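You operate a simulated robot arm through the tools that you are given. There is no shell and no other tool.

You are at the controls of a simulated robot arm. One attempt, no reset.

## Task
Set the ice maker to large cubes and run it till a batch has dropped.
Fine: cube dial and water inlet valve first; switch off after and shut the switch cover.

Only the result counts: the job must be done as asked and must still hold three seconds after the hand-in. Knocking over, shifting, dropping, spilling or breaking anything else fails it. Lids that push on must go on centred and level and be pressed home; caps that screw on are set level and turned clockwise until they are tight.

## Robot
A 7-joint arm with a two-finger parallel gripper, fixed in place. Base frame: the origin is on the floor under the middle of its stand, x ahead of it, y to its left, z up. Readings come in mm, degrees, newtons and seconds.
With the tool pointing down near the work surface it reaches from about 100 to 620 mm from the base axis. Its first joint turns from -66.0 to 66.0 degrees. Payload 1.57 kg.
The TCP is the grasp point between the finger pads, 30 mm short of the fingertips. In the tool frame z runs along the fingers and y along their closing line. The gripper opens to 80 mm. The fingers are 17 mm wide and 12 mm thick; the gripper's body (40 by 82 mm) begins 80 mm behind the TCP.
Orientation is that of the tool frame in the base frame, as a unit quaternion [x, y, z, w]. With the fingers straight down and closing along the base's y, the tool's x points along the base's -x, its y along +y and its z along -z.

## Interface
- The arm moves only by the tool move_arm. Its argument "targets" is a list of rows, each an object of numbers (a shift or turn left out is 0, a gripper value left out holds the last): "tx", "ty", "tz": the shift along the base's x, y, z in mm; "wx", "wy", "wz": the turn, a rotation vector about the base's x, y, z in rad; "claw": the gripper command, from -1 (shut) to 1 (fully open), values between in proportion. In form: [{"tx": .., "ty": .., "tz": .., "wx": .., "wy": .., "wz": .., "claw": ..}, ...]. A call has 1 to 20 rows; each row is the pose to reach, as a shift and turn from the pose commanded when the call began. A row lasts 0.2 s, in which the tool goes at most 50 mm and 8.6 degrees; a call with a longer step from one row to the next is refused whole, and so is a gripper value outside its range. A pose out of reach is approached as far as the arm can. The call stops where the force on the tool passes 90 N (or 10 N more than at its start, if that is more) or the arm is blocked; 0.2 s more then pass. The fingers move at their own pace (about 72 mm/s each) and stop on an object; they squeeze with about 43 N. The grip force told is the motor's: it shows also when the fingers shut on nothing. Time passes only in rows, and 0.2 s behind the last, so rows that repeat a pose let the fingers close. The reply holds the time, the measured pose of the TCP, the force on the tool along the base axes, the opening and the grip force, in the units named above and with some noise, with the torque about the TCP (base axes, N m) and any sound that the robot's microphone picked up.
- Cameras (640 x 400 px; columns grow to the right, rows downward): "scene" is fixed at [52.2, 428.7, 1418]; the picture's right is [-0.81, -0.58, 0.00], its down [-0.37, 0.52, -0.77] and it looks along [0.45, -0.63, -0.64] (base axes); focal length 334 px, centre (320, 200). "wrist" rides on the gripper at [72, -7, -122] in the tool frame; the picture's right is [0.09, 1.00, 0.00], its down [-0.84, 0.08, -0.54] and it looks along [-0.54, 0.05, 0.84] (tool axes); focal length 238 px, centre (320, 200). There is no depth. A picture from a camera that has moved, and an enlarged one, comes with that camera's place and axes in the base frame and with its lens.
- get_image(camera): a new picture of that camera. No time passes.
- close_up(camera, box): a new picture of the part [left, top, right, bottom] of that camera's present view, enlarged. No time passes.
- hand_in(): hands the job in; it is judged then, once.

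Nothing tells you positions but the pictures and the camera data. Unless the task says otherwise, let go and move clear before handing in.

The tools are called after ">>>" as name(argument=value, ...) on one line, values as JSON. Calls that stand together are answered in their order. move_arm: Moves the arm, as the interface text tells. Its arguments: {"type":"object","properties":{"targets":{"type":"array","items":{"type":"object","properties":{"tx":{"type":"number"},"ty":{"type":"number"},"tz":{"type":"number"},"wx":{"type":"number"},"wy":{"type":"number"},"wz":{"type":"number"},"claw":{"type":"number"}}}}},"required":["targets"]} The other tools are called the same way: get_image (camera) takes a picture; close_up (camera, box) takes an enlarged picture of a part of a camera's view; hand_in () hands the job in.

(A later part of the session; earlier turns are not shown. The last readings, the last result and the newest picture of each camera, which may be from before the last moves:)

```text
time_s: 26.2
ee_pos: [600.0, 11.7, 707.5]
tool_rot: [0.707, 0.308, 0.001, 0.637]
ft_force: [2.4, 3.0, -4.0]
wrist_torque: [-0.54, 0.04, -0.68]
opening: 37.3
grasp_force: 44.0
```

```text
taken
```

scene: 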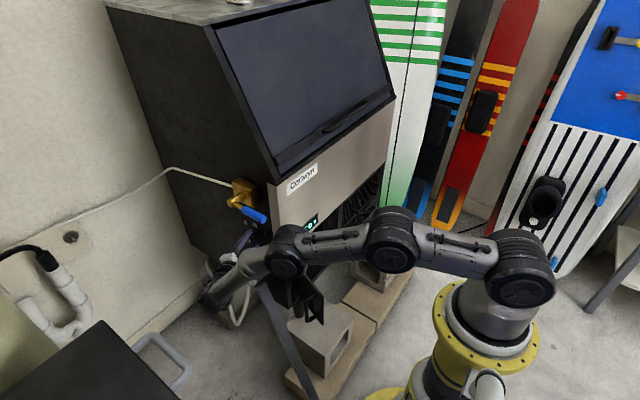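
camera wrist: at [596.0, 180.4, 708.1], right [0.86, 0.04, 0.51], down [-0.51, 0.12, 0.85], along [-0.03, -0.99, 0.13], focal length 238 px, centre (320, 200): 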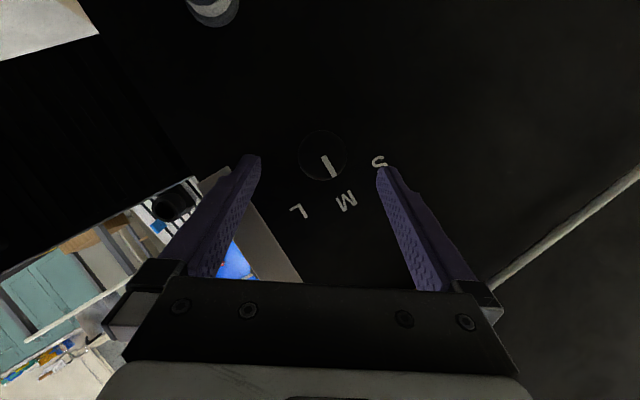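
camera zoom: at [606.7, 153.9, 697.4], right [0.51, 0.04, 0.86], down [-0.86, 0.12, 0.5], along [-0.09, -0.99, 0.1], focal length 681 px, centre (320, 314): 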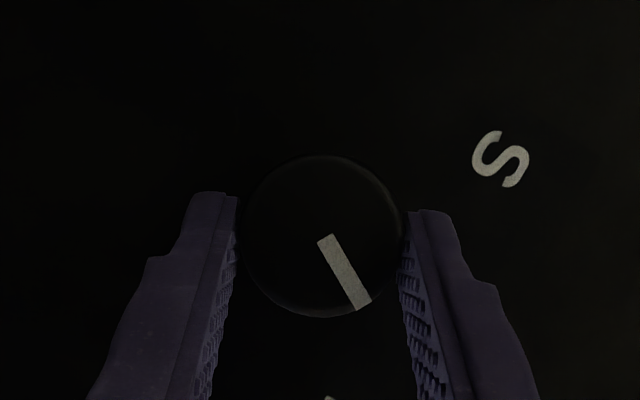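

The pointer turns with the gripper with little resistance. Continuing to about 50°.

>>> move_arm(targets=[{"tx": -0.31, "tz": -0.79, "wy": -0.1}, {"tx": -0.54, "tz": -1.62, "wy": -0.2}, {"tx": -0.68, "tz": -2.46, "wy": -0.3}, {"tx": -0.73, "tz": -3.07, "wy": -0.37}])

>>> get_image(camera="wrist")

>>> close_up(camera="wrist", box=[220, 90, 420, 230])

```text
time_s: 27.2
ee_pos: [599.1, 11.4, 703.6]
tool_rot: [0.694, 0.186, 0.13, 0.683]
ft_force: [-4.6, 6.2, -5.1]
wrist_torque: [0.39, 0.87, -0.03]
opening: 37.3
grasp_force: 43.3
```

```text
taken
camera wrist: at [609.4, 153.6, 697.0], right [0.16, 0.04, 0.99], down [-0.98, 0.12, 0.16], along [-0.12, -0.99, 0.06], focal length 238 px, centre (320, 200)
```

wrist: 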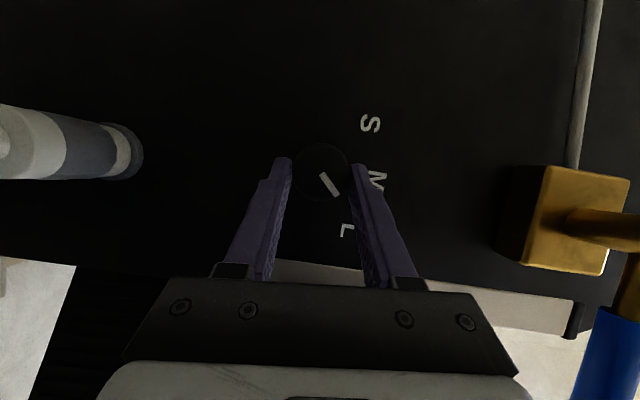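

```text
2.86 times, centred on (320, 160) of wrist
camera zoom: at [609.4, 153.6, 697.0], right [0.16, 0.04, 0.99], down [-0.98, 0.12, 0.16], along [-0.12, -0.99, 0.06], focal length 681 px, centre (320, 314)
```

zoom: 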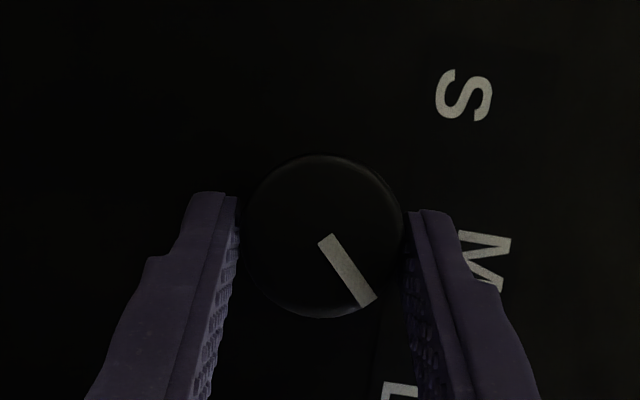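

The pointer stopped at about 45° toward L while the grip slipped slightly against a stop (0.87 N·m). I'll release, back off along the tool axis and check the pointer.

>>> move_arm(targets=[{"claw": 1}, {"claw": 1}, {"claw": 1}, {"tx": -9, "ty": 18, "tz": 1, "claw": 1}, {"tx": -17, "ty": 36, "tz": 2, "claw": 1}, {"tx": -26, "ty": 54, "tz": 3, "claw": 1}, {"tx": -34, "ty": 72, "tz": 3, "claw": 1}, {"tx": -34, "ty": 72, "tz": 3, "claw": 1}])

>>> get_image(camera="wrist")

>>> close_up(camera="wrist", box=[270, 100, 420, 240])

>>> close_up(camera="scene", box=[190, 170, 330, 290])

```text
time_s: 29.0
ee_pos: [566.0, 83.7, 706.8]
tool_rot: [0.695, 0.185, 0.129, 0.683]
ft_force: [0.6, 0.2, -0.1]
wrist_torque: [0.0, -0.02, -0.01]
opening: 79.9
grasp_force: 0.0
```

```text
taken
camera wrist: at [575.8, 226.0, 700.4], right [0.16, 0.04, 0.99], down [-0.98, 0.12, 0.16], along [-0.12, -0.99, 0.06], focal length 238 px, centre (320, 200)
```

wrist: 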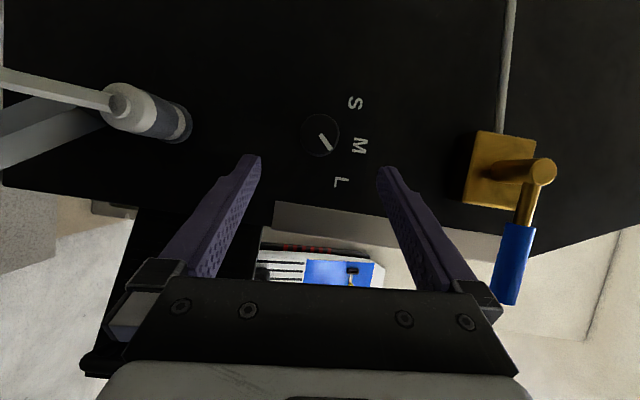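

```text
2.86 times, centred on (345, 170) of wrist
camera zoom: at [575.8, 226.0, 700.4], right [0.16, 0.04, 0.99], down [-0.98, 0.12, 0.16], along [-0.12, -0.99, 0.06], focal length 681 px, centre (249, 286)
```

zoom: 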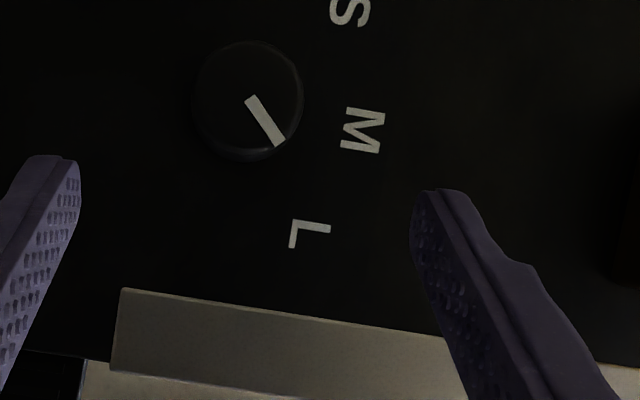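

```text
3.33 times, centred on (260, 230) of scene
camera zoom: at [52.2, 428.8, 1417.9], right [-0.81, -0.58, 0.0], down [-0.37, 0.52, -0.77], along [0.45, -0.63, -0.64], focal length 1112 px, centre (520, 100)
```

zoom: 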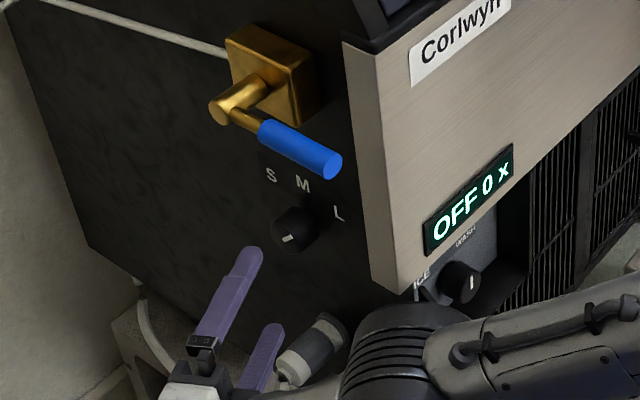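

The dial points at L's stop (about 46°) and the valve lever is along its pipe. Next I'll carry the gripper back, yaw it to face +x, and pass above the open cover to a spot in front of the switch recess.

>>> move_arm(targets=[{"tx": -20, "ty": 10, "tz": 12, "wz": 0.14}, {"tx": -40, "ty": 15, "tz": 25, "wz": 0.28}, {"tx": -60, "ty": 18, "tz": 38, "wz": 0.42}, {"tx": -80, "ty": 18, "tz": 50, "wz": 0.56}, {"tx": -100, "ty": 16, "tz": 60, "wz": 0.7}, {"tx": -115, "ty": 12, "tz": 66, "wz": 0.84}, {"tx": -128, "ty": 0, "tz": 68, "wz": 0.98}, {"tx": -136, "ty": -20, "tz": 68, "wz": 1.124}, {"tx": -136, "ty": -60, "tz": 66, "wz": 1.124}, {"tx": -136, "ty": -100, "tz": 64, "wz": 1.124}, {"tx": -136, "ty": -145, "tz": 64, "wz": 1.124}, {"tx": -136, "ty": -190, "tz": 64, "wz": 1.124}, {"tx": -136, "ty": -224, "tz": 64, "wz": 1.124}, {"tx": -136, "ty": -224, "tz": 64, "wz": 1.124}])

>>> get_image(camera="wrist")

>>> get_image(camera="scene")

```text
time_s: 32.0
ee_pos: [430.0, -138.8, 775.0]
tool_rot: [0.489, 0.528, 0.473, 0.508]
ft_force: [-0.5, 0.0, -0.5]
wrist_torque: [-0.03, -0.01, -0.02]
opening: 80.1
grasp_force: 0.1
```

```text
taken
camera wrist: at [306.1, -67.1, 767.4], right [0.04, 0.16, 0.99], down [-0.53, -0.83, 0.16], along [0.84, -0.53, 0.06], focal length 238 px, centre (320, 200)
```

wrist: 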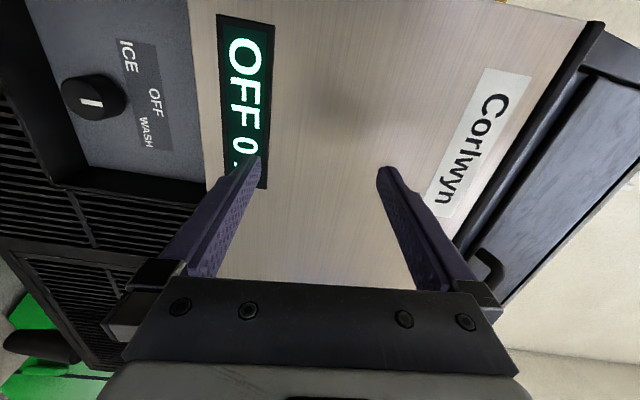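

```text
taken
```

scene: 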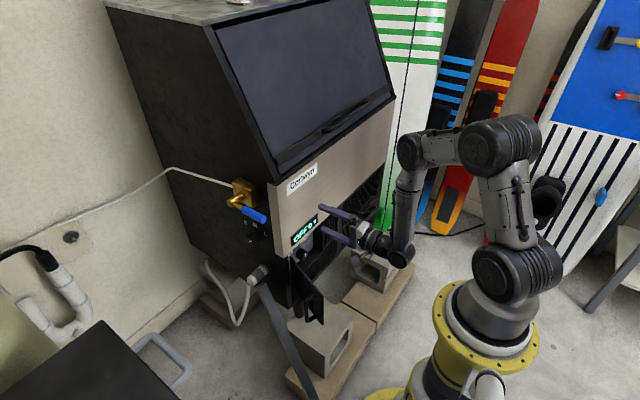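

I'm now facing the front panel above the recess. I'll zoom in on the switch to refine its position.

>>> close_up(camera="wrist", box=[30, 20, 230, 190])

>>> close_up(camera="scene", box=[270, 210, 390, 330])

```text
2.35 times, centred on (130, 105) of wrist
camera zoom: at [306.1, -67.1, 767.4], right [0.04, 0.16, 0.99], down [-0.53, -0.83, 0.16], along [0.84, -0.53, 0.06], focal length 561 px, centre (767, 424)
```

zoom: 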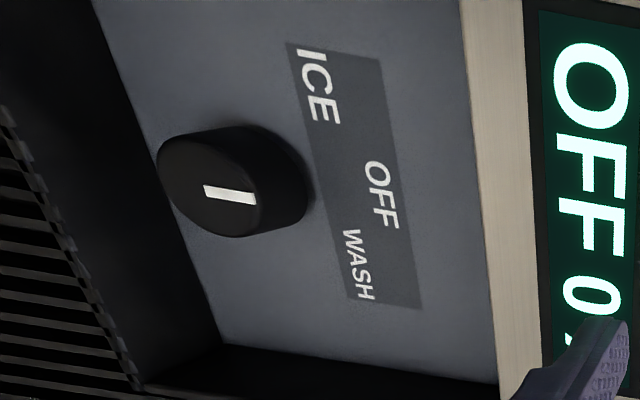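

```text
3.33 times, centred on (330, 270) of scene
camera zoom: at [52.2, 428.7, 1418.0], right [-0.81, -0.58, 0.0], down [-0.37, 0.52, -0.77], along [0.45, -0.63, -0.64], focal length 1112 px, centre (287, -33)
```

zoom: 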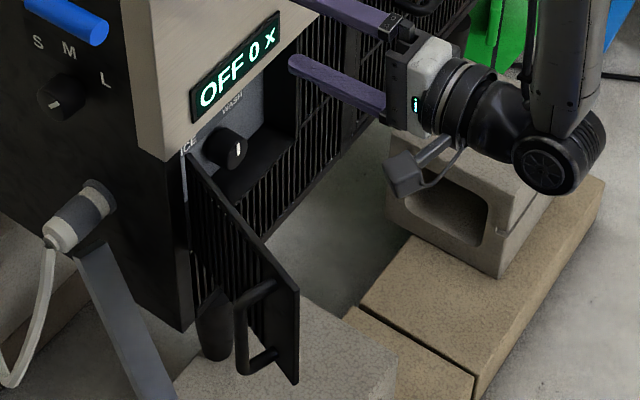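

The switch axis is at about y=-140, z=560 with its face at x≈521. I'll descend in front of the recess, rolling the gripper by 41° so the fingers straddle the knob diagonally.

>>> move_arm(targets=[{"tz": -35, "wx": -0.1185, "wy": -0.0058, "wz": 0.0021}, {"tz": -75, "wx": -0.237, "wy": -0.0115, "wz": 0.0043}, {"tz": -115, "wx": -0.3555, "wy": -0.0173, "wz": 0.0064}, {"tz": -150, "wx": -0.474, "wy": -0.023, "wz": 0.0085}, {"tz": -185, "wx": -0.5925, "wy": -0.0288, "wz": 0.0107}, {"tz": -215, "ty": -1, "wx": -0.711, "wy": -0.0345, "wz": 0.0128}, {"tz": -215, "ty": -1, "wx": -0.711, "wy": -0.0345, "wz": 0.0128}])

>>> get_image(camera="wrist")

>>> get_image(camera="scene")

```text
time_s: 33.6
ee_pos: [429.6, -140.7, 556.6]
tool_rot: [0.27, 0.653, 0.271, 0.653]
ft_force: [-0.7, 0.2, 0.3]
wrist_torque: [0.01, 0.03, -0.03]
opening: 79.8
grasp_force: 0.1
```

```text
taken
camera wrist: at [306.2, -93.7, 503.3], right [0.0, 0.77, 0.64], down [-0.54, -0.54, 0.65], along [0.84, -0.34, 0.42], focal length 238 px, centre (320, 200)
```

wrist: 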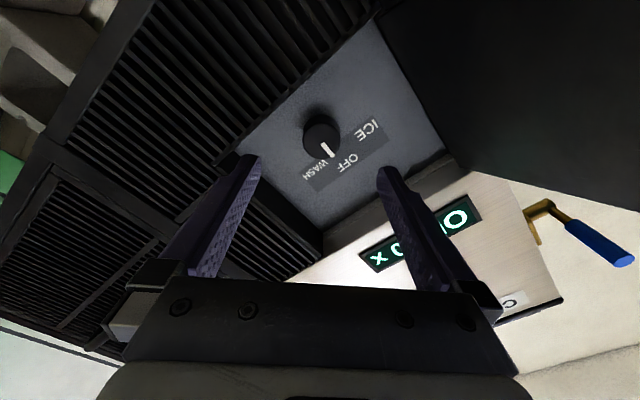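

```text
taken
```

scene: 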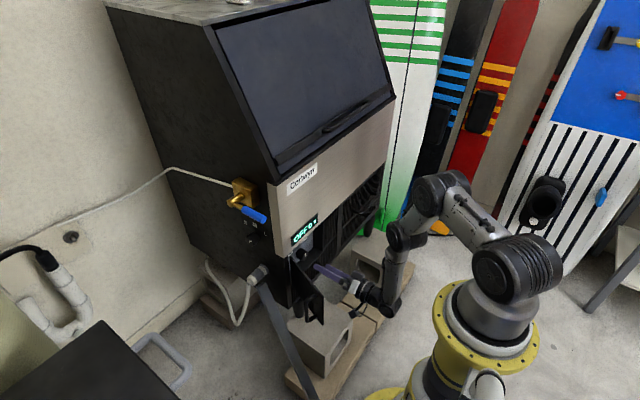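

>>> close_up(camera="wrist", box=[230, 70, 410, 220])

>>> close_up(camera="scene", box=[270, 220, 390, 330])

```text
2.67 times, centred on (320, 145) of wrist
camera zoom: at [306.2, -93.7, 503.3], right [0.0, 0.77, 0.64], down [-0.54, -0.54, 0.65], along [0.84, -0.34, 0.42], focal length 636 px, centre (320, 347)
```

zoom: 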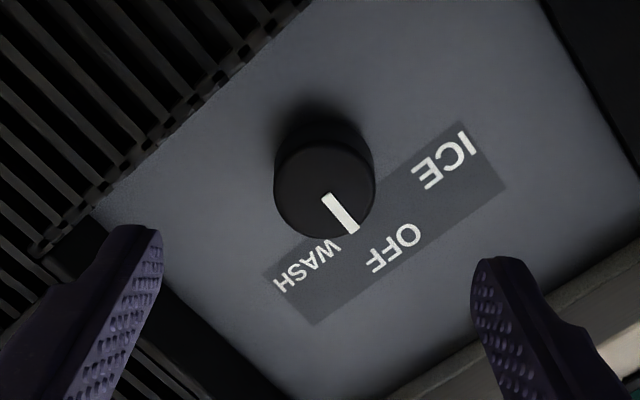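

```text
3.64 times, centred on (330, 275) of scene
camera zoom: at [52.2, 428.7, 1417.9], right [-0.81, -0.58, 0.0], down [-0.37, 0.52, -0.77], along [0.45, -0.63, -0.64], focal length 1213 px, centre (284, -73)
```

zoom: 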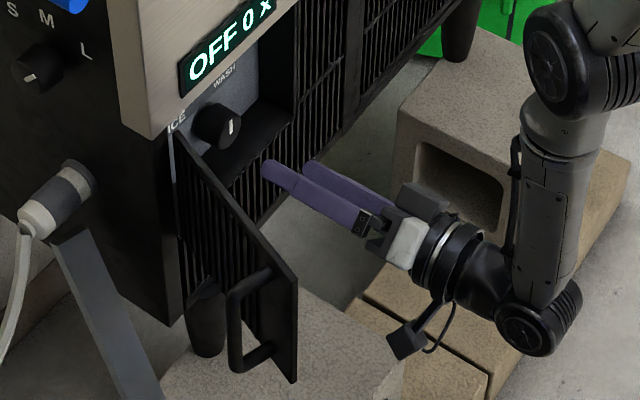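

>>> move_arm(targets=[{"tx": 15, "ty": 0.5, "tz": 1.5}, {"tx": 30, "ty": 1, "tz": 3}, {"tx": 45, "ty": 1, "tz": 3}, {"tx": 45, "ty": 1, "tz": 3}, {"tx": 45, "ty": 1, "tz": 3}])

>>> close_up(camera="wrist", box=[220, 70, 420, 220])

>>> close_up(camera="scene", box=[270, 220, 390, 330])

```text
time_s: 34.8
ee_pos: [474.8, -139.5, 562.1]
tool_rot: [0.271, 0.653, 0.271, 0.653]
ft_force: [0.2, 0.1, -0.5]
wrist_torque: [-0.01, -0.02, 0.02]
opening: 80.1
grasp_force: 0.0
```

```text
2.67 times, centred on (320, 145) of wrist
camera zoom: at [350.8, -92.3, 506.4], right [0.0, 0.77, 0.64], down [-0.54, -0.54, 0.65], along [0.84, -0.35, 0.42], focal length 636 px, centre (320, 347)
```

zoom: 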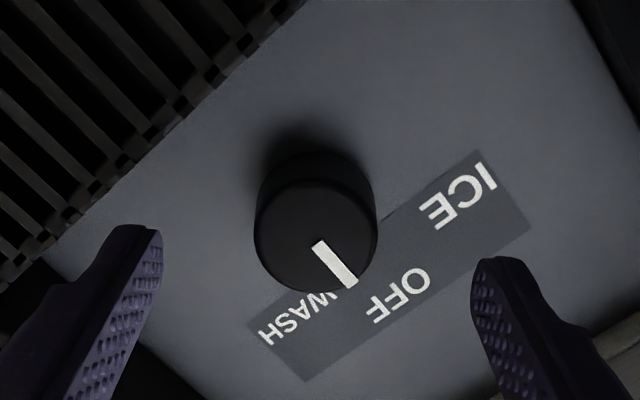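

```text
3.64 times, centred on (330, 275) of scene
camera zoom: at [52.2, 428.7, 1417.9], right [-0.81, -0.58, 0.0], down [-0.37, 0.52, -0.77], along [0.45, -0.63, -0.64], focal length 1213 px, centre (284, -73)
```

zoom: 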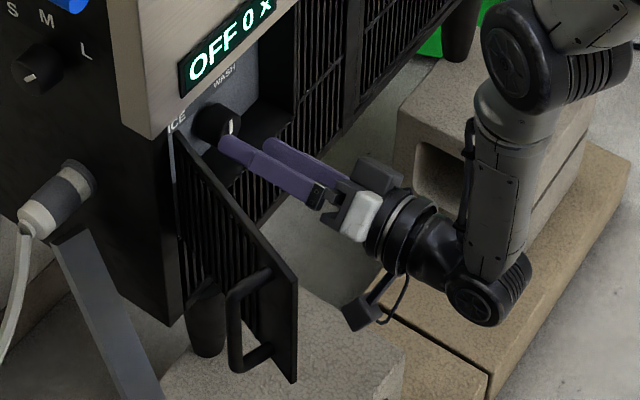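

>>> move_arm(targets=[{"tx": 0, "ty": -1.1, "tz": -1.1}, {"tx": 11, "ty": -1.1, "tz": -1.1}, {"tx": 22, "ty": -1.1, "tz": -1.1}, {"tx": 33, "ty": -1.1, "tz": -1.1}, {"tx": 33, "ty": -1.1, "tz": -1.1}, {"tx": 33, "ty": -1.1, "tz": -1.1}])

>>> close_up(camera="wrist", box=[220, 70, 420, 220])

>>> close_up(camera="scene", box=[270, 220, 390, 330])

```text
time_s: 36.2
ee_pos: [508.2, -142.0, 558.9]
tool_rot: [0.271, 0.653, 0.272, 0.653]
ft_force: [0.4, 0.7, 0.2]
wrist_torque: [-0.02, -0.01, 0.05]
opening: 79.9
grasp_force: 0.1
```

```text
2.67 times, centred on (320, 145) of wrist
camera zoom: at [384.5, -94.9, 503.9], right [0.0, 0.77, 0.64], down [-0.54, -0.54, 0.65], along [0.84, -0.35, 0.42], focal length 636 px, centre (320, 347)
```

zoom: 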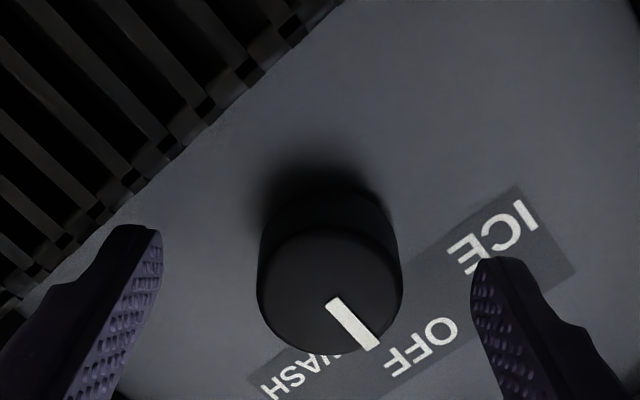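

```text
3.64 times, centred on (330, 275) of scene
camera zoom: at [52.2, 428.7, 1418.0], right [-0.81, -0.58, 0.0], down [-0.37, 0.52, -0.77], along [0.45, -0.63, -0.64], focal length 1213 px, centre (284, -73)
```

zoom: 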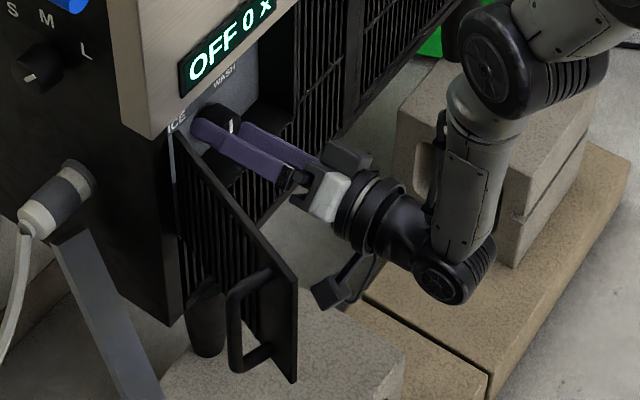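

>>> move_arm(targets=[{"ty": 1.2, "tz": 1.2}, {"ty": 1.2, "tz": 1.2}, {"ty": 1.2, "tz": 1.2, "claw": -1}, {"ty": 1.2, "tz": 1.2, "claw": -1}, {"ty": 1.2, "tz": 1.2, "claw": -1}, {"ty": 1.2, "tz": 1.2, "claw": -1}])

>>> close_up(camera="wrist", box=[220, 70, 420, 220])

```text
time_s: 37.6
ee_pos: [507.5, -140.3, 560.2]
tool_rot: [0.27, 0.653, 0.272, 0.653]
ft_force: [-4.2, 6.1, 7.7]
wrist_torque: [0.02, 0.05, -0.19]
opening: 37.6
grasp_force: 43.9
```

```text
2.67 times, centred on (320, 145) of wrist
camera zoom: at [384.3, -93.4, 505.4], right [0.0, 0.77, 0.64], down [-0.54, -0.54, 0.65], along [0.84, -0.34, 0.42], focal length 636 px, centre (320, 347)
```

zoom: 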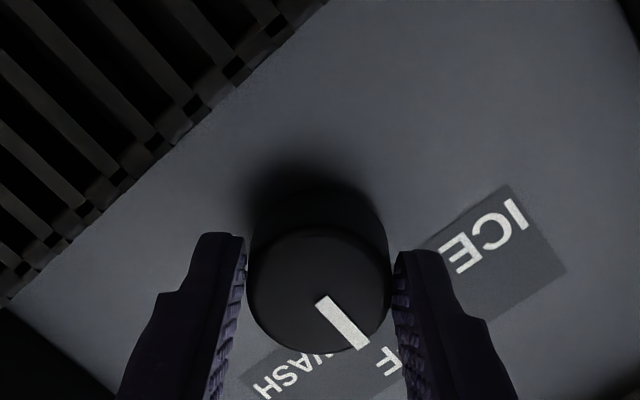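

The switch knob is gripped at 37.6 mm. Turning it counter-clockwise toward ICE in small steps.

>>> move_arm(targets=[{"ty": 0.7, "tz": 0.7, "wx": -0.1}, {"ty": 0.7, "tz": 0.7, "wx": -0.2}, {"ty": 0.7, "tz": 0.7, "wx": -0.3}, {"ty": 0.7, "tz": 0.7, "wx": -0.4}, {"ty": 0.7, "tz": 0.7, "wx": -0.5}])

>>> close_up(camera="wrist", box=[220, 70, 420, 220])

>>> close_up(camera="scene", box=[270, 200, 390, 310])

```text
time_s: 38.8
ee_pos: [507.6, -140.6, 560.3]
tool_rot: [0.101, 0.701, 0.098, 0.699]
ft_force: [-3.4, -6.2, -3.0]
wrist_torque: [0.04, -1.1, -0.21]
opening: 37.5
grasp_force: 43.8
```

```text
2.67 times, centred on (320, 145) of wrist
camera zoom: at [384.3, -125.5, 490.1], right [0.0, 0.98, 0.19], down [-0.54, -0.16, 0.83], along [0.84, -0.11, 0.53], focal length 636 px, centre (320, 347)
```

zoom: 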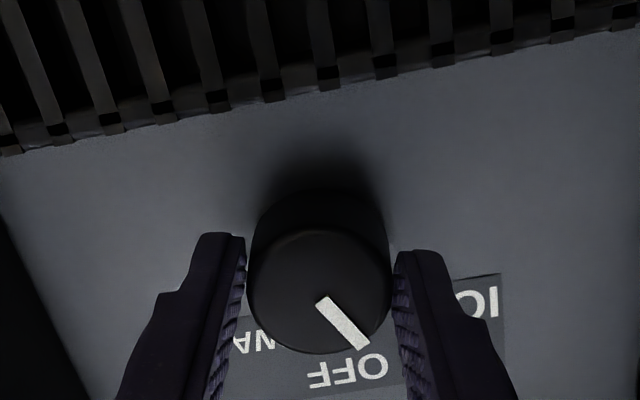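

```text
3.64 times, centred on (330, 255) of scene
camera zoom: at [52.2, 428.6, 1418.0], right [-0.81, -0.58, 0.0], down [-0.37, 0.52, -0.77], along [0.45, -0.63, -0.64], focal length 1213 px, centre (284, 0)
```

zoom: 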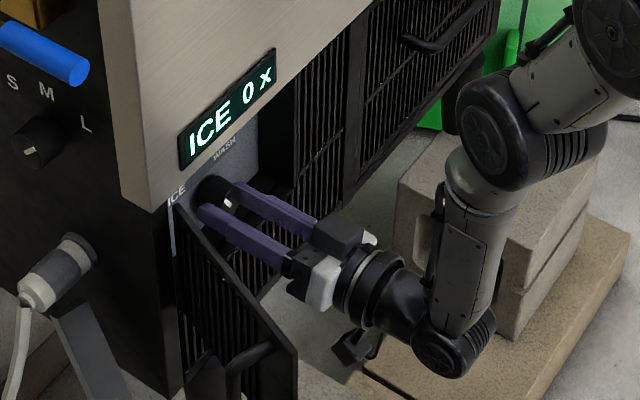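

The display reads ICE. I'll turn on to the full ICE position, then wait.

>>> move_arm(targets=[{"wx": -0.1}, {"wx": -0.2}, {"wx": -0.29}, {"wx": -0.29}])

>>> close_up(camera="wrist", box=[220, 70, 420, 220])

>>> close_up(camera="scene", box=[210, 180, 330, 290])

```text
time_s: 39.8
ee_pos: [507.6, -140.2, 560.5]
tool_rot: [-0.001, 0.708, -0.002, 0.706]
ft_force: [-6.1, -13.9, -2.0]
wrist_torque: [0.56, -0.31, 0.08]
opening: 37.5
grasp_force: 43.3
```

```text
2.67 times, centred on (320, 145) of wrist
camera zoom: at [384.3, -146.6, 489.0], right [0.0, 1.0, -0.1], down [-0.54, 0.08, 0.84], along [0.84, 0.05, 0.54], focal length 636 px, centre (320, 347)
```

zoom: 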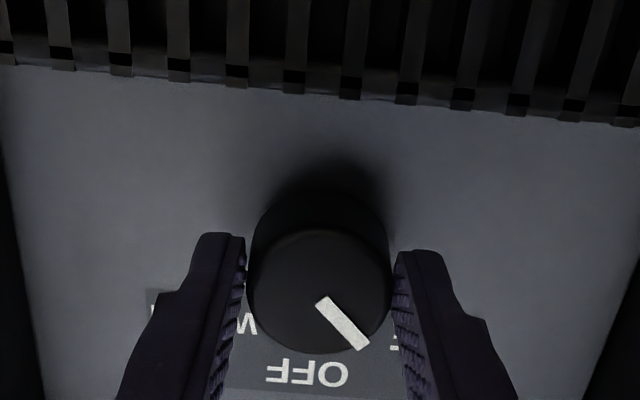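

```text
3.64 times, centred on (270, 235) of scene
camera zoom: at [52.1, 428.5, 1418.0], right [-0.81, -0.58, 0.0], down [-0.37, 0.52, -0.77], along [0.45, -0.63, -0.64], focal length 1213 px, centre (502, 73)
```

zoom: 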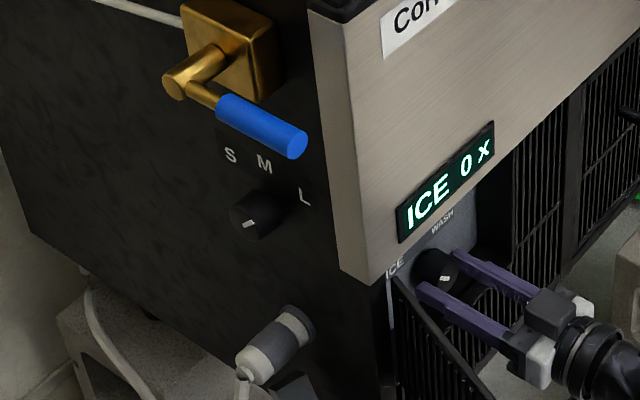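

The switch is fully at ICE and the display shows "ICE 0 x". I'll hold still and wait for the batch.

>>> move_arm(targets=[{"ty": -1.2}, {"ty": -1.2}, {"ty": -1.2}, {"ty": -1.2}, {"ty": -1.2}, {"ty": -1.2}, {"ty": -1.2}, {"ty": -1.2}, {"ty": -1.2}, {"ty": -1.2}, {"ty": -1.2}, {"ty": -1.2}, {"ty": -1.2}, {"ty": -1.2}, {"ty": -1.2}, {"ty": -1.2}, {"ty": -1.2}, {"ty": -1.2}, {"ty": -1.2}, {"ty": -1.2}])

>>> close_up(camera="scene", box=[210, 180, 330, 290])

```text
time_s: 44.0
ee_pos: [506.8, -140.8, 559.5]
tool_rot: [-0.001, 0.708, 0.0, 0.706]
ft_force: [-21.4, 1.2, 3.6]
wrist_torque: [0.0, -0.1, -0.24]
opening: 37.5
grasp_force: 43.6
```

```text
3.64 times, centred on (270, 235) of scene
camera zoom: at [51.9, 428.8, 1418.0], right [-0.81, -0.58, 0.0], down [-0.37, 0.52, -0.77], along [0.45, -0.63, -0.64], focal length 1213 px, centre (502, 73)
```

zoom: 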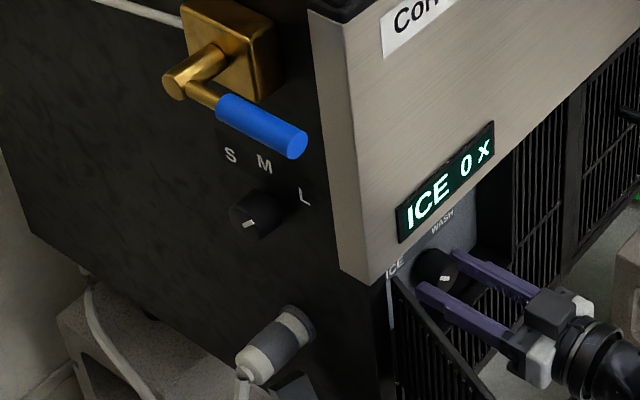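

>>> move_arm(targets=[{"tx": -1.5}, {"tx": -1.5}, {"tx": -1.5}, {"tx": -1.5}, {"tx": -1.5}, {"tx": -1.5}, {"tx": -1.5}, {"tx": -1.5}, {"tx": -1.5}, {"tx": -1.5}, {"tx": -1.5}, {"tx": -1.5}, {"tx": -1.5}, {"tx": -1.5}, {"tx": -1.5}, {"tx": -1.5}, {"tx": -1.5}, {"tx": -1.5}, {"tx": -1.5}, {"tx": -1.5}])

>>> close_up(camera="scene", box=[210, 180, 330, 290])

```text
time_s: 48.2
ee_pos: [507.6, -140.8, 560.4]
tool_rot: [-0.001, 0.708, 0.0, 0.706]
ft_force: [35.0, 10.3, -14.6]
wrist_torque: [0.01, 0.54, -0.21]
opening: 37.6
grasp_force: 44.0
```

```text
3.64 times, centred on (270, 235) of scene
camera zoom: at [53.0, 428.8, 1417.9], right [-0.81, -0.58, 0.0], down [-0.37, 0.52, -0.77], along [0.45, -0.63, -0.64], focal length 1213 px, centre (502, 73)
```

zoom: 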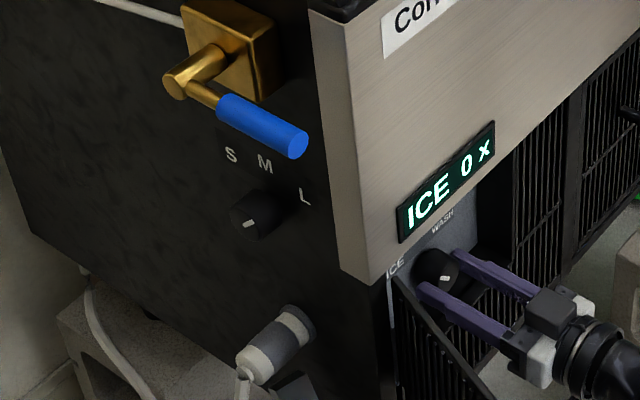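

The rigid grip is building up force while I wait, so I'll open the fingers around the knob and leave it at ICE until the batch drops.

>>> move_arm(targets=[{"tx": 0.9, "tz": -0.4}, {"tx": 0.9, "tz": -0.4, "claw": -0.3}, {"tx": 0.9, "tz": -0.4, "claw": 0.6}, {"tx": 0.9, "tz": -0.4, "claw": 0.6}, {"tx": 0.9, "tz": -0.4, "claw": 0.6}, {"tx": 0.9, "tz": -0.4, "claw": 0.6}, {"tx": 0.9, "tz": -0.4, "claw": 0.6}, {"tx": 0.9, "tz": -0.4, "claw": 0.6}, {"tx": 0.9, "tz": -0.4, "claw": 0.6}, {"tx": 0.9, "tz": -0.4, "claw": 0.6}, {"tx": 0.9, "tz": -0.4, "claw": 0.6}, {"tx": 0.9, "tz": -0.4, "claw": 0.6}, {"tx": 0.9, "tz": -0.4, "claw": 0.6}, {"tx": 0.9, "tz": -0.4, "claw": 0.6}, {"tx": 0.9, "tz": -0.4, "claw": 0.6}, {"tx": 0.9, "tz": -0.4, "claw": 0.6}, {"tx": 0.9, "tz": -0.4, "claw": 0.6}, {"tx": 0.9, "tz": -0.4, "claw": 0.6}, {"tx": 0.9, "tz": -0.4, "claw": 0.6}, {"tx": 0.9, "tz": -0.4, "claw": 0.6}])

>>> close_up(camera="scene", box=[210, 180, 330, 290])

>>> close_up(camera="wrist", box=[220, 70, 420, 220])

```text
time_s: 52.4
ee_pos: [507.0, -141.8, 560.4]
tool_rot: [-0.002, 0.708, 0.0, 0.707]
ft_force: [0.1, -0.1, 0.3]
wrist_torque: [-0.01, -0.03, 0.0]
opening: 64.2
grasp_force: 0.0
```

```text
3.64 times, centred on (270, 235) of scene
camera zoom: at [52.2, 428.7, 1417.9], right [-0.81, -0.58, 0.0], down [-0.37, 0.52, -0.77], along [0.45, -0.63, -0.64], focal length 1213 px, centre (502, 73)
```

zoom: 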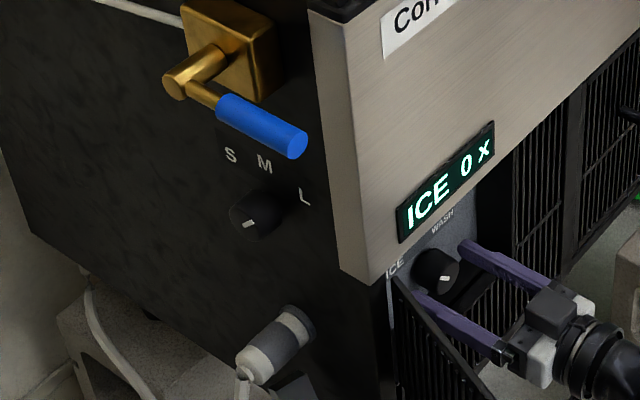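

```text
2.67 times, centred on (320, 145) of wrist
camera zoom: at [384.0, -147.4, 489.6], right [0.0, 1.0, -0.1], down [-0.54, 0.08, 0.84], along [0.84, 0.05, 0.54], focal length 636 px, centre (320, 347)
```

zoom: 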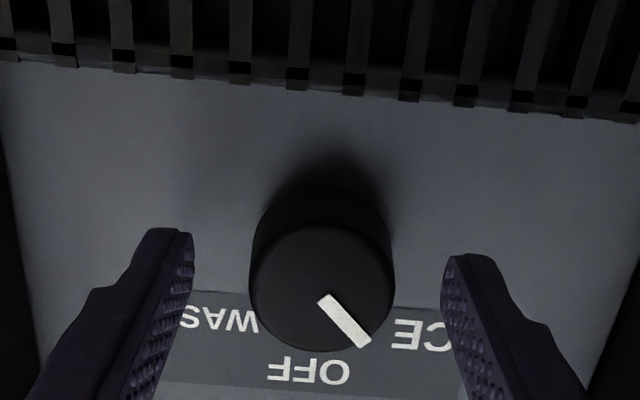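

The switch stays at ICE with nothing touching it, and the pointer geometry matches the dial's (stop at about 45°). Waiting for the batch.

>>> move_arm(targets=[{}, {}, {}, {}, {}, {}, {}, {}, {}, {}, {}, {}, {}, {}, {}, {}, {}, {}, {}, {}])

>>> close_up(camera="scene", box=[270, 200, 350, 270])

```text
time_s: 56.6
ee_pos: [507.6, -141.7, 560.7]
tool_rot: [-0.001, 0.708, -0.001, 0.707]
ft_force: [0.6, 1.0, -0.4]
wrist_torque: [0.0, 0.02, -0.01]
opening: 64.0
grasp_force: 0.1
```

```text
5.71 times, centred on (310, 235) of scene
camera zoom: at [52.2, 428.7, 1417.9], right [-0.81, -0.58, 0.0], down [-0.37, 0.52, -0.77], along [0.45, -0.63, -0.64], focal length 1906 px, centre (377, 0)
```

zoom: 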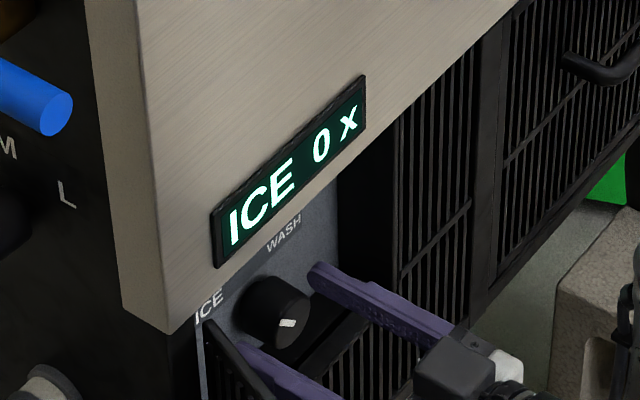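

Still "ICE 0 x" after about 18 s and no sound yet. I'll keep waiting.

>>> move_arm(targets=[{}, {}, {}, {}, {}, {}, {}, {}, {}, {}, {}, {}, {}, {}, {}, {}, {}, {}, {}, {}])

>>> close_up(camera="scene", box=[270, 200, 350, 270])

```text
time_s: 60.8
ee_pos: [506.7, -141.6, 559.9]
tool_rot: [-0.002, 0.708, -0.001, 0.706]
ft_force: [0.1, 0.5, 0.5]
wrist_torque: [0.01, 0.02, 0.0]
opening: 63.8
grasp_force: 0.1
```

```text
5.71 times, centred on (310, 235) of scene
camera zoom: at [52.2, 428.7, 1417.9], right [-0.81, -0.58, 0.0], down [-0.37, 0.52, -0.77], along [0.45, -0.63, -0.64], focal length 1906 px, centre (377, 0)
```

zoom: 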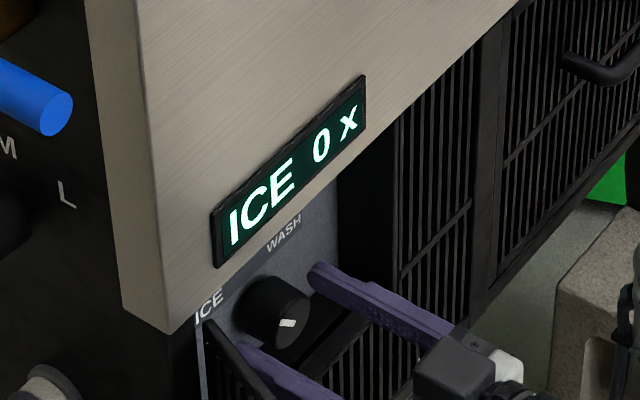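

>>> move_arm(targets=[{}, {}, {}, {}, {}, {}, {}, {}, {}, {}, {}, {}, {}, {}, {}, {}, {}, {}, {}, {}])

>>> close_up(camera="scene", box=[270, 200, 350, 270])

```text
time_s: 65.0
ee_pos: [506.7, -141.3, 560.1]
tool_rot: [-0.001, 0.708, -0.001, 0.707]
ft_force: [0.3, -0.8, -0.1]
wrist_torque: [-0.02, 0.03, -0.02]
opening: 64.0
grasp_force: 0.0
```

```text
5.71 times, centred on (310, 235) of scene
camera zoom: at [52.2, 428.7, 1418.0], right [-0.81, -0.58, 0.0], down [-0.37, 0.52, -0.77], along [0.45, -0.63, -0.64], focal length 1906 px, centre (377, 0)
```

zoom: 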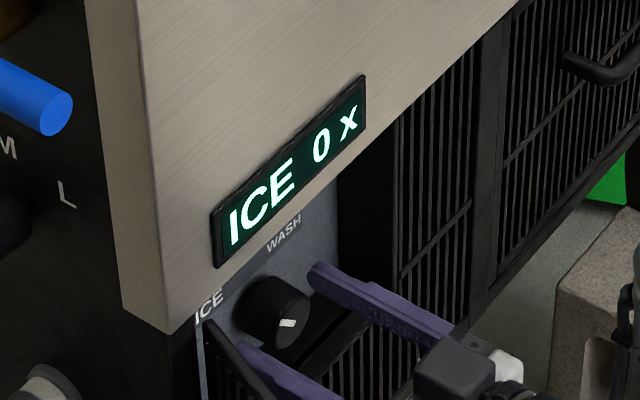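

>>> move_arm(targets=[{}, {}, {}, {}, {}, {}, {}, {}, {}, {}, {}, {}, {}, {}, {}, {}, {}, {}, {}, {}])

>>> close_up(camera="scene", box=[270, 200, 350, 270])

```text
time_s: 69.2
ee_pos: [506.5, -142.0, 561.3]
tool_rot: [-0.002, 0.708, -0.001, 0.706]
ft_force: [-0.9, -0.5, -0.2]
wrist_torque: [-0.02, -0.02, 0.02]
opening: 64.0
grasp_force: 0.0
```

```text
5.71 times, centred on (310, 235) of scene
camera zoom: at [52.2, 428.7, 1418.0], right [-0.81, -0.58, 0.0], down [-0.37, 0.52, -0.77], along [0.45, -0.63, -0.64], focal length 1906 px, centre (377, 0)
```

zoom: 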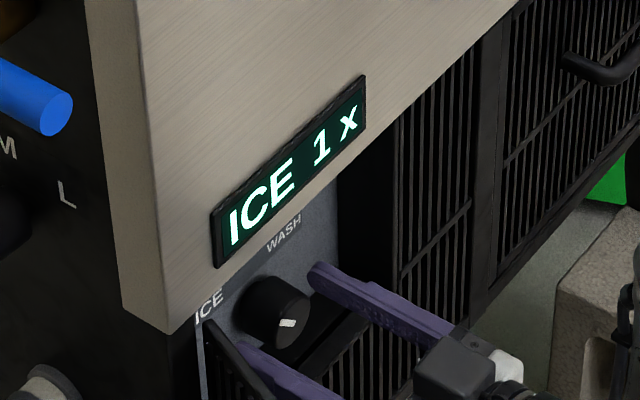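

The display now reads "ICE 1 x", so one batch has dropped. I'll re-grip the knob and turn it back by the same angle to OFF.

>>> move_arm(targets=[{"claw": -1}, {"claw": -1}, {"claw": -1}, {"wx": 0.1, "claw": -1}, {"wx": 0.2, "claw": -1}, {"wx": 0.3, "claw": -1}, {"wx": 0.4, "claw": -1}, {"wx": 0.5, "claw": -1}, {"wx": 0.6, "claw": -1}, {"wx": 0.7, "claw": -1}, {"wx": 0.79, "claw": -1}, {"wx": 0.79, "claw": -1}])

>>> close_up(camera="wrist", box=[220, 70, 420, 220])

>>> close_up(camera="scene", box=[210, 180, 350, 300])

```text
time_s: 71.8
ee_pos: [505.8, -142.3, 560.9]
tool_rot: [0.27, 0.653, 0.273, 0.652]
ft_force: [-4.4, 13.1, 9.5]
wrist_torque: [0.0, -0.25, -0.25]
opening: 37.7
grasp_force: 44.1
```

```text
2.67 times, centred on (320, 145) of wrist
camera zoom: at [384.0, -93.9, 506.0], right [0.0, 0.77, 0.64], down [-0.54, -0.54, 0.65], along [0.84, -0.34, 0.42], focal length 636 px, centre (320, 347)
```

zoom: 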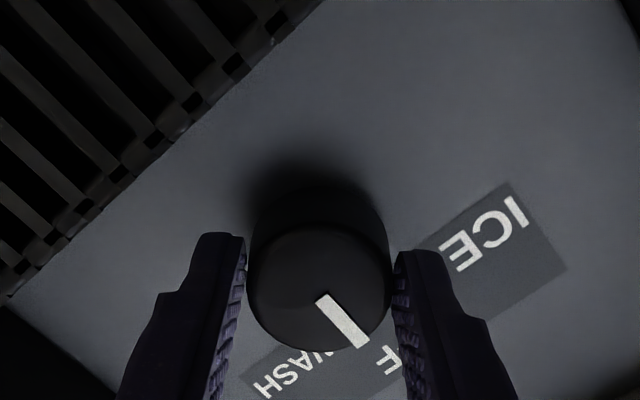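

```text
3.33 times, centred on (280, 240) of scene
camera zoom: at [52.0, 429.0, 1417.9], right [-0.81, -0.58, 0.0], down [-0.37, 0.52, -0.77], along [0.45, -0.63, -0.64], focal length 1112 px, centre (453, 67)
```

zoom: 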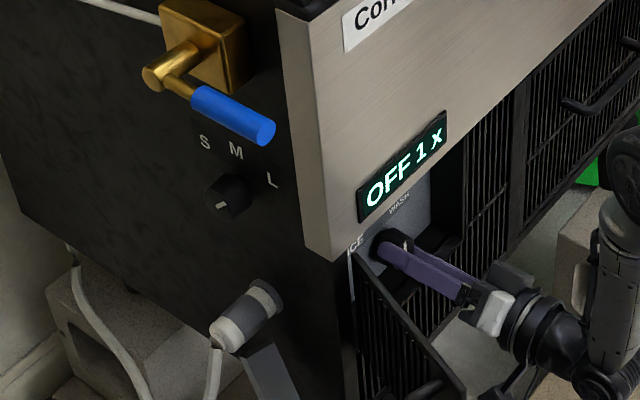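

The display reads "OFF 1 x". I'll open the fingers and back straight out of the recess.

>>> move_arm(targets=[{"claw": 1}, {"claw": 1}, {"claw": 1}, {"tx": -20, "claw": 1}, {"tx": -45, "claw": 1}, {"tx": -75, "claw": 1}, {"tx": -105, "claw": 1}, {"tx": -105, "claw": 1}])

>>> get_image(camera="wrist")

>>> get_image(camera="scene")

>>> close_up(camera="scene", box=[250, 220, 410, 340])

```text
time_s: 73.6
ee_pos: [398.9, -140.8, 561.1]
tool_rot: [0.271, 0.653, 0.272, 0.653]
ft_force: [-1.0, -0.2, -0.8]
wrist_torque: [0.02, -0.01, 0.03]
opening: 80.2
grasp_force: 0.0
```

```text
taken
camera wrist: at [276.7, -94.2, 506.5], right [0.0, 0.77, 0.64], down [-0.54, -0.54, 0.65], along [0.84, -0.35, 0.42], focal length 238 px, centre (320, 200)
```

wrist: 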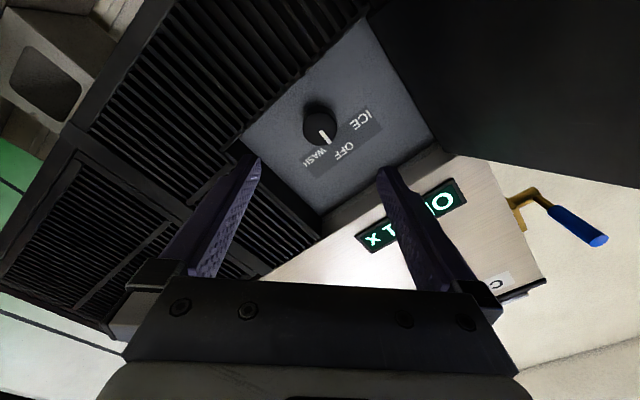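

```text
taken
```

scene: 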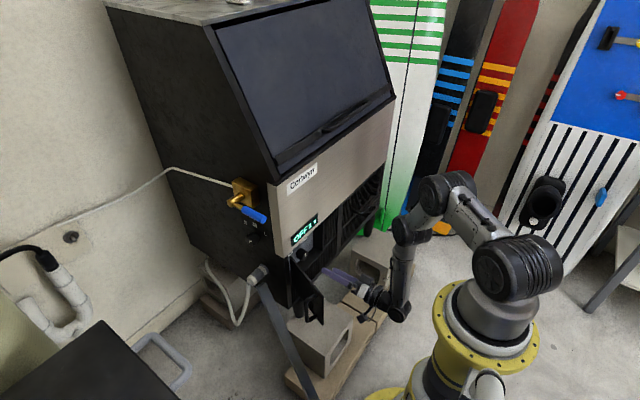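

```text
3.33 times, centred on (330, 280) of scene
camera zoom: at [52.2, 428.7, 1418.0], right [-0.81, -0.58, 0.0], down [-0.37, 0.52, -0.77], along [0.45, -0.63, -0.64], focal length 1112 px, centre (287, -67)
```

zoom: 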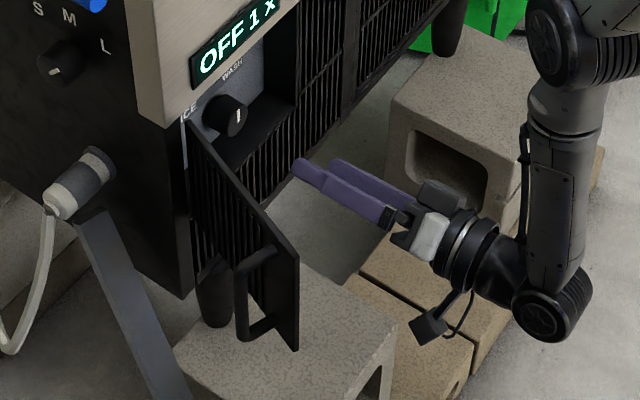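

The switch is off and the gripper is clear. The cover is open about 110°, hinged at (502,-50) with its tip at (343, 8). I'll rise over it, close the fingers and pitch them 45° down to come down on its outer (+y) side.

>>> move_arm(targets=[{"tz": 40, "wx": -0.093, "wy": 0.093, "wz": 0.0385}, {"tz": 85, "wx": -0.1859, "wy": 0.1859, "wz": 0.077}, {"tz": 130, "wx": -0.2789, "wy": 0.2789, "wz": 0.1155}, {"tz": 175, "wx": -0.3718, "wy": 0.3718, "wz": 0.154}, {"tz": 215, "ty": 10, "wx": -0.4648, "wy": 0.4648, "wz": 0.1925, "claw": -1}, {"tz": 225, "ty": 50, "wx": -0.5577, "wy": 0.5577, "wz": 0.231, "claw": -1}, {"tz": 225, "ty": 95, "wx": -0.6507, "wy": 0.6507, "wz": 0.2695, "claw": -1}, {"tz": 225, "ty": 140, "wx": -0.7436, "wy": 0.7436, "wz": 0.308, "claw": -1}, {"tx": 9, "tz": 225, "ty": 176, "wx": -0.7436, "wy": 0.7436, "wz": 0.308, "claw": -1}, {"tx": 9, "tz": 225, "ty": 176, "wx": -0.7436, "wy": 0.7436, "wz": 0.308, "claw": -1}])

>>> get_image(camera="wrist")

>>> get_image(camera="scene")

```text
time_s: 75.8
ee_pos: [410.9, 36.3, 784.5]
tool_rot: [0.0, 0.925, 0.001, 0.381]
ft_force: [-0.2, -0.6, -0.1]
wrist_torque: [0.01, 0.02, -0.02]
opening: 0.2
grasp_force: 21.0
```

```text
taken
camera wrist: at [272.6, 30.1, 821.2], right [-0.07, 1.0, -0.06], down [0.21, 0.08, 0.97], along [0.98, 0.05, -0.21], focal length 238 px, centre (320, 200)
```

wrist: 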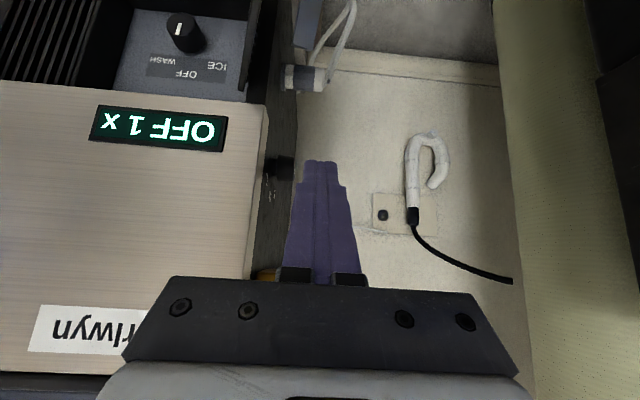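

```text
taken
```

scene: 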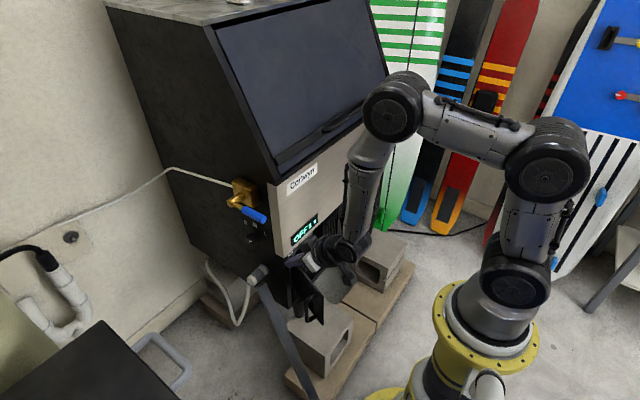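

>>> move_arm(targets=[{"tx": -3, "tz": -35}, {"tx": -3, "tz": -70}, {"tx": -3, "tz": -100}, {"tx": -3, "tz": -127}, {"tx": -3, "tz": -127}])

>>> get_image(camera="wrist")

>>> close_up(camera="scene", box=[250, 200, 390, 340])

```text
time_s: 77.0
ee_pos: [410.4, 34.1, 657.6]
tool_rot: [0.0, 0.924, 0.001, 0.382]
ft_force: [-0.8, 0.5, -0.4]
wrist_torque: [-0.02, 0.01, 0.0]
opening: 0.0
grasp_force: 21.3
```

```text
taken
camera wrist: at [272.1, 29.4, 694.1], right [-0.06, 1.0, -0.06], down [0.21, 0.08, 0.97], along [0.98, 0.05, -0.21], focal length 238 px, centre (320, 200)
```

wrist: 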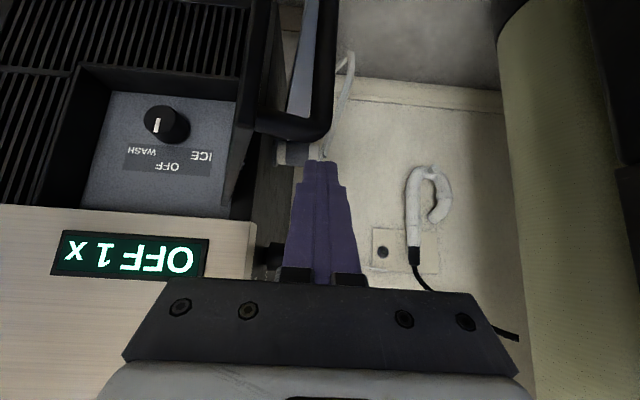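

```text
2.86 times, centred on (320, 270) of scene
camera zoom: at [52.2, 428.7, 1417.9], right [-0.81, -0.58, 0.0], down [-0.37, 0.52, -0.77], along [0.45, -0.63, -0.64], focal length 953 px, centre (320, 0)
```

zoom: 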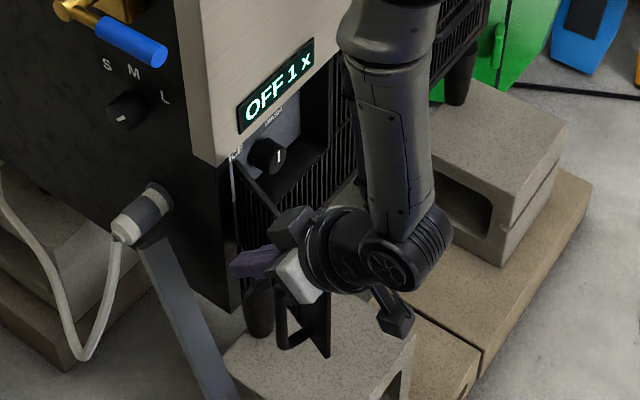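

The fingertips are beside the cover's upper outer face, clear above its handle. Now I'll push it in -y, starting its swing.

>>> move_arm(targets=[{"tx": -1, "ty": -12}, {"tx": -2, "ty": -24}, {"tx": -4, "ty": -34}, {"tx": -10.6, "ty": -47.5}, {"tx": -15.5, "ty": -63.7}, {"tx": -17.6, "ty": -80.5}])

>>> get_image(camera="wrist")

>>> close_up(camera="scene", box=[250, 200, 390, 340])

```text
time_s: 78.4
ee_pos: [390.8, -46.1, 656.5]
tool_rot: [0.0, 0.924, 0.001, 0.382]
ft_force: [0.2, 0.6, 0.2]
wrist_torque: [0.02, -0.01, 0.02]
opening: 0.0
grasp_force: 21.4
```

```text
taken
camera wrist: at [252.5, -51.9, 694.1], right [-0.06, 1.0, -0.06], down [0.21, 0.08, 0.97], along [0.98, 0.05, -0.21], focal length 238 px, centre (320, 200)
```

wrist: 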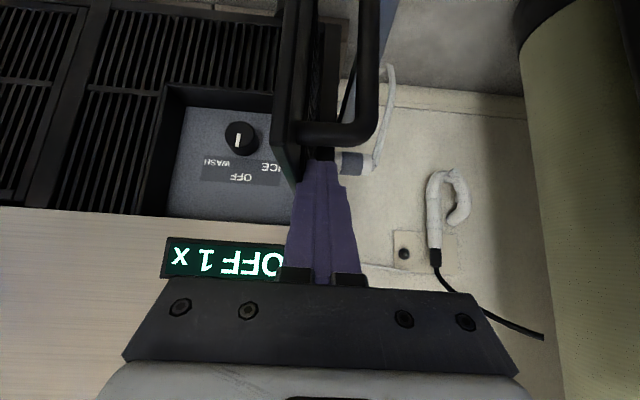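

```text
2.86 times, centred on (320, 270) of scene
camera zoom: at [52.2, 428.8, 1417.9], right [-0.81, -0.58, 0.0], down [-0.37, 0.52, -0.77], along [0.45, -0.63, -0.64], focal length 953 px, centre (320, 0)
```

zoom: 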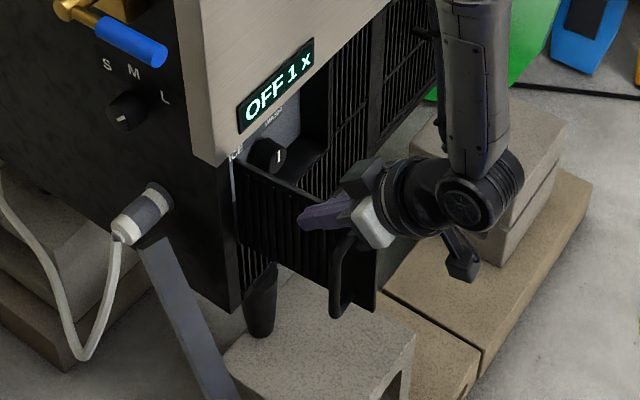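

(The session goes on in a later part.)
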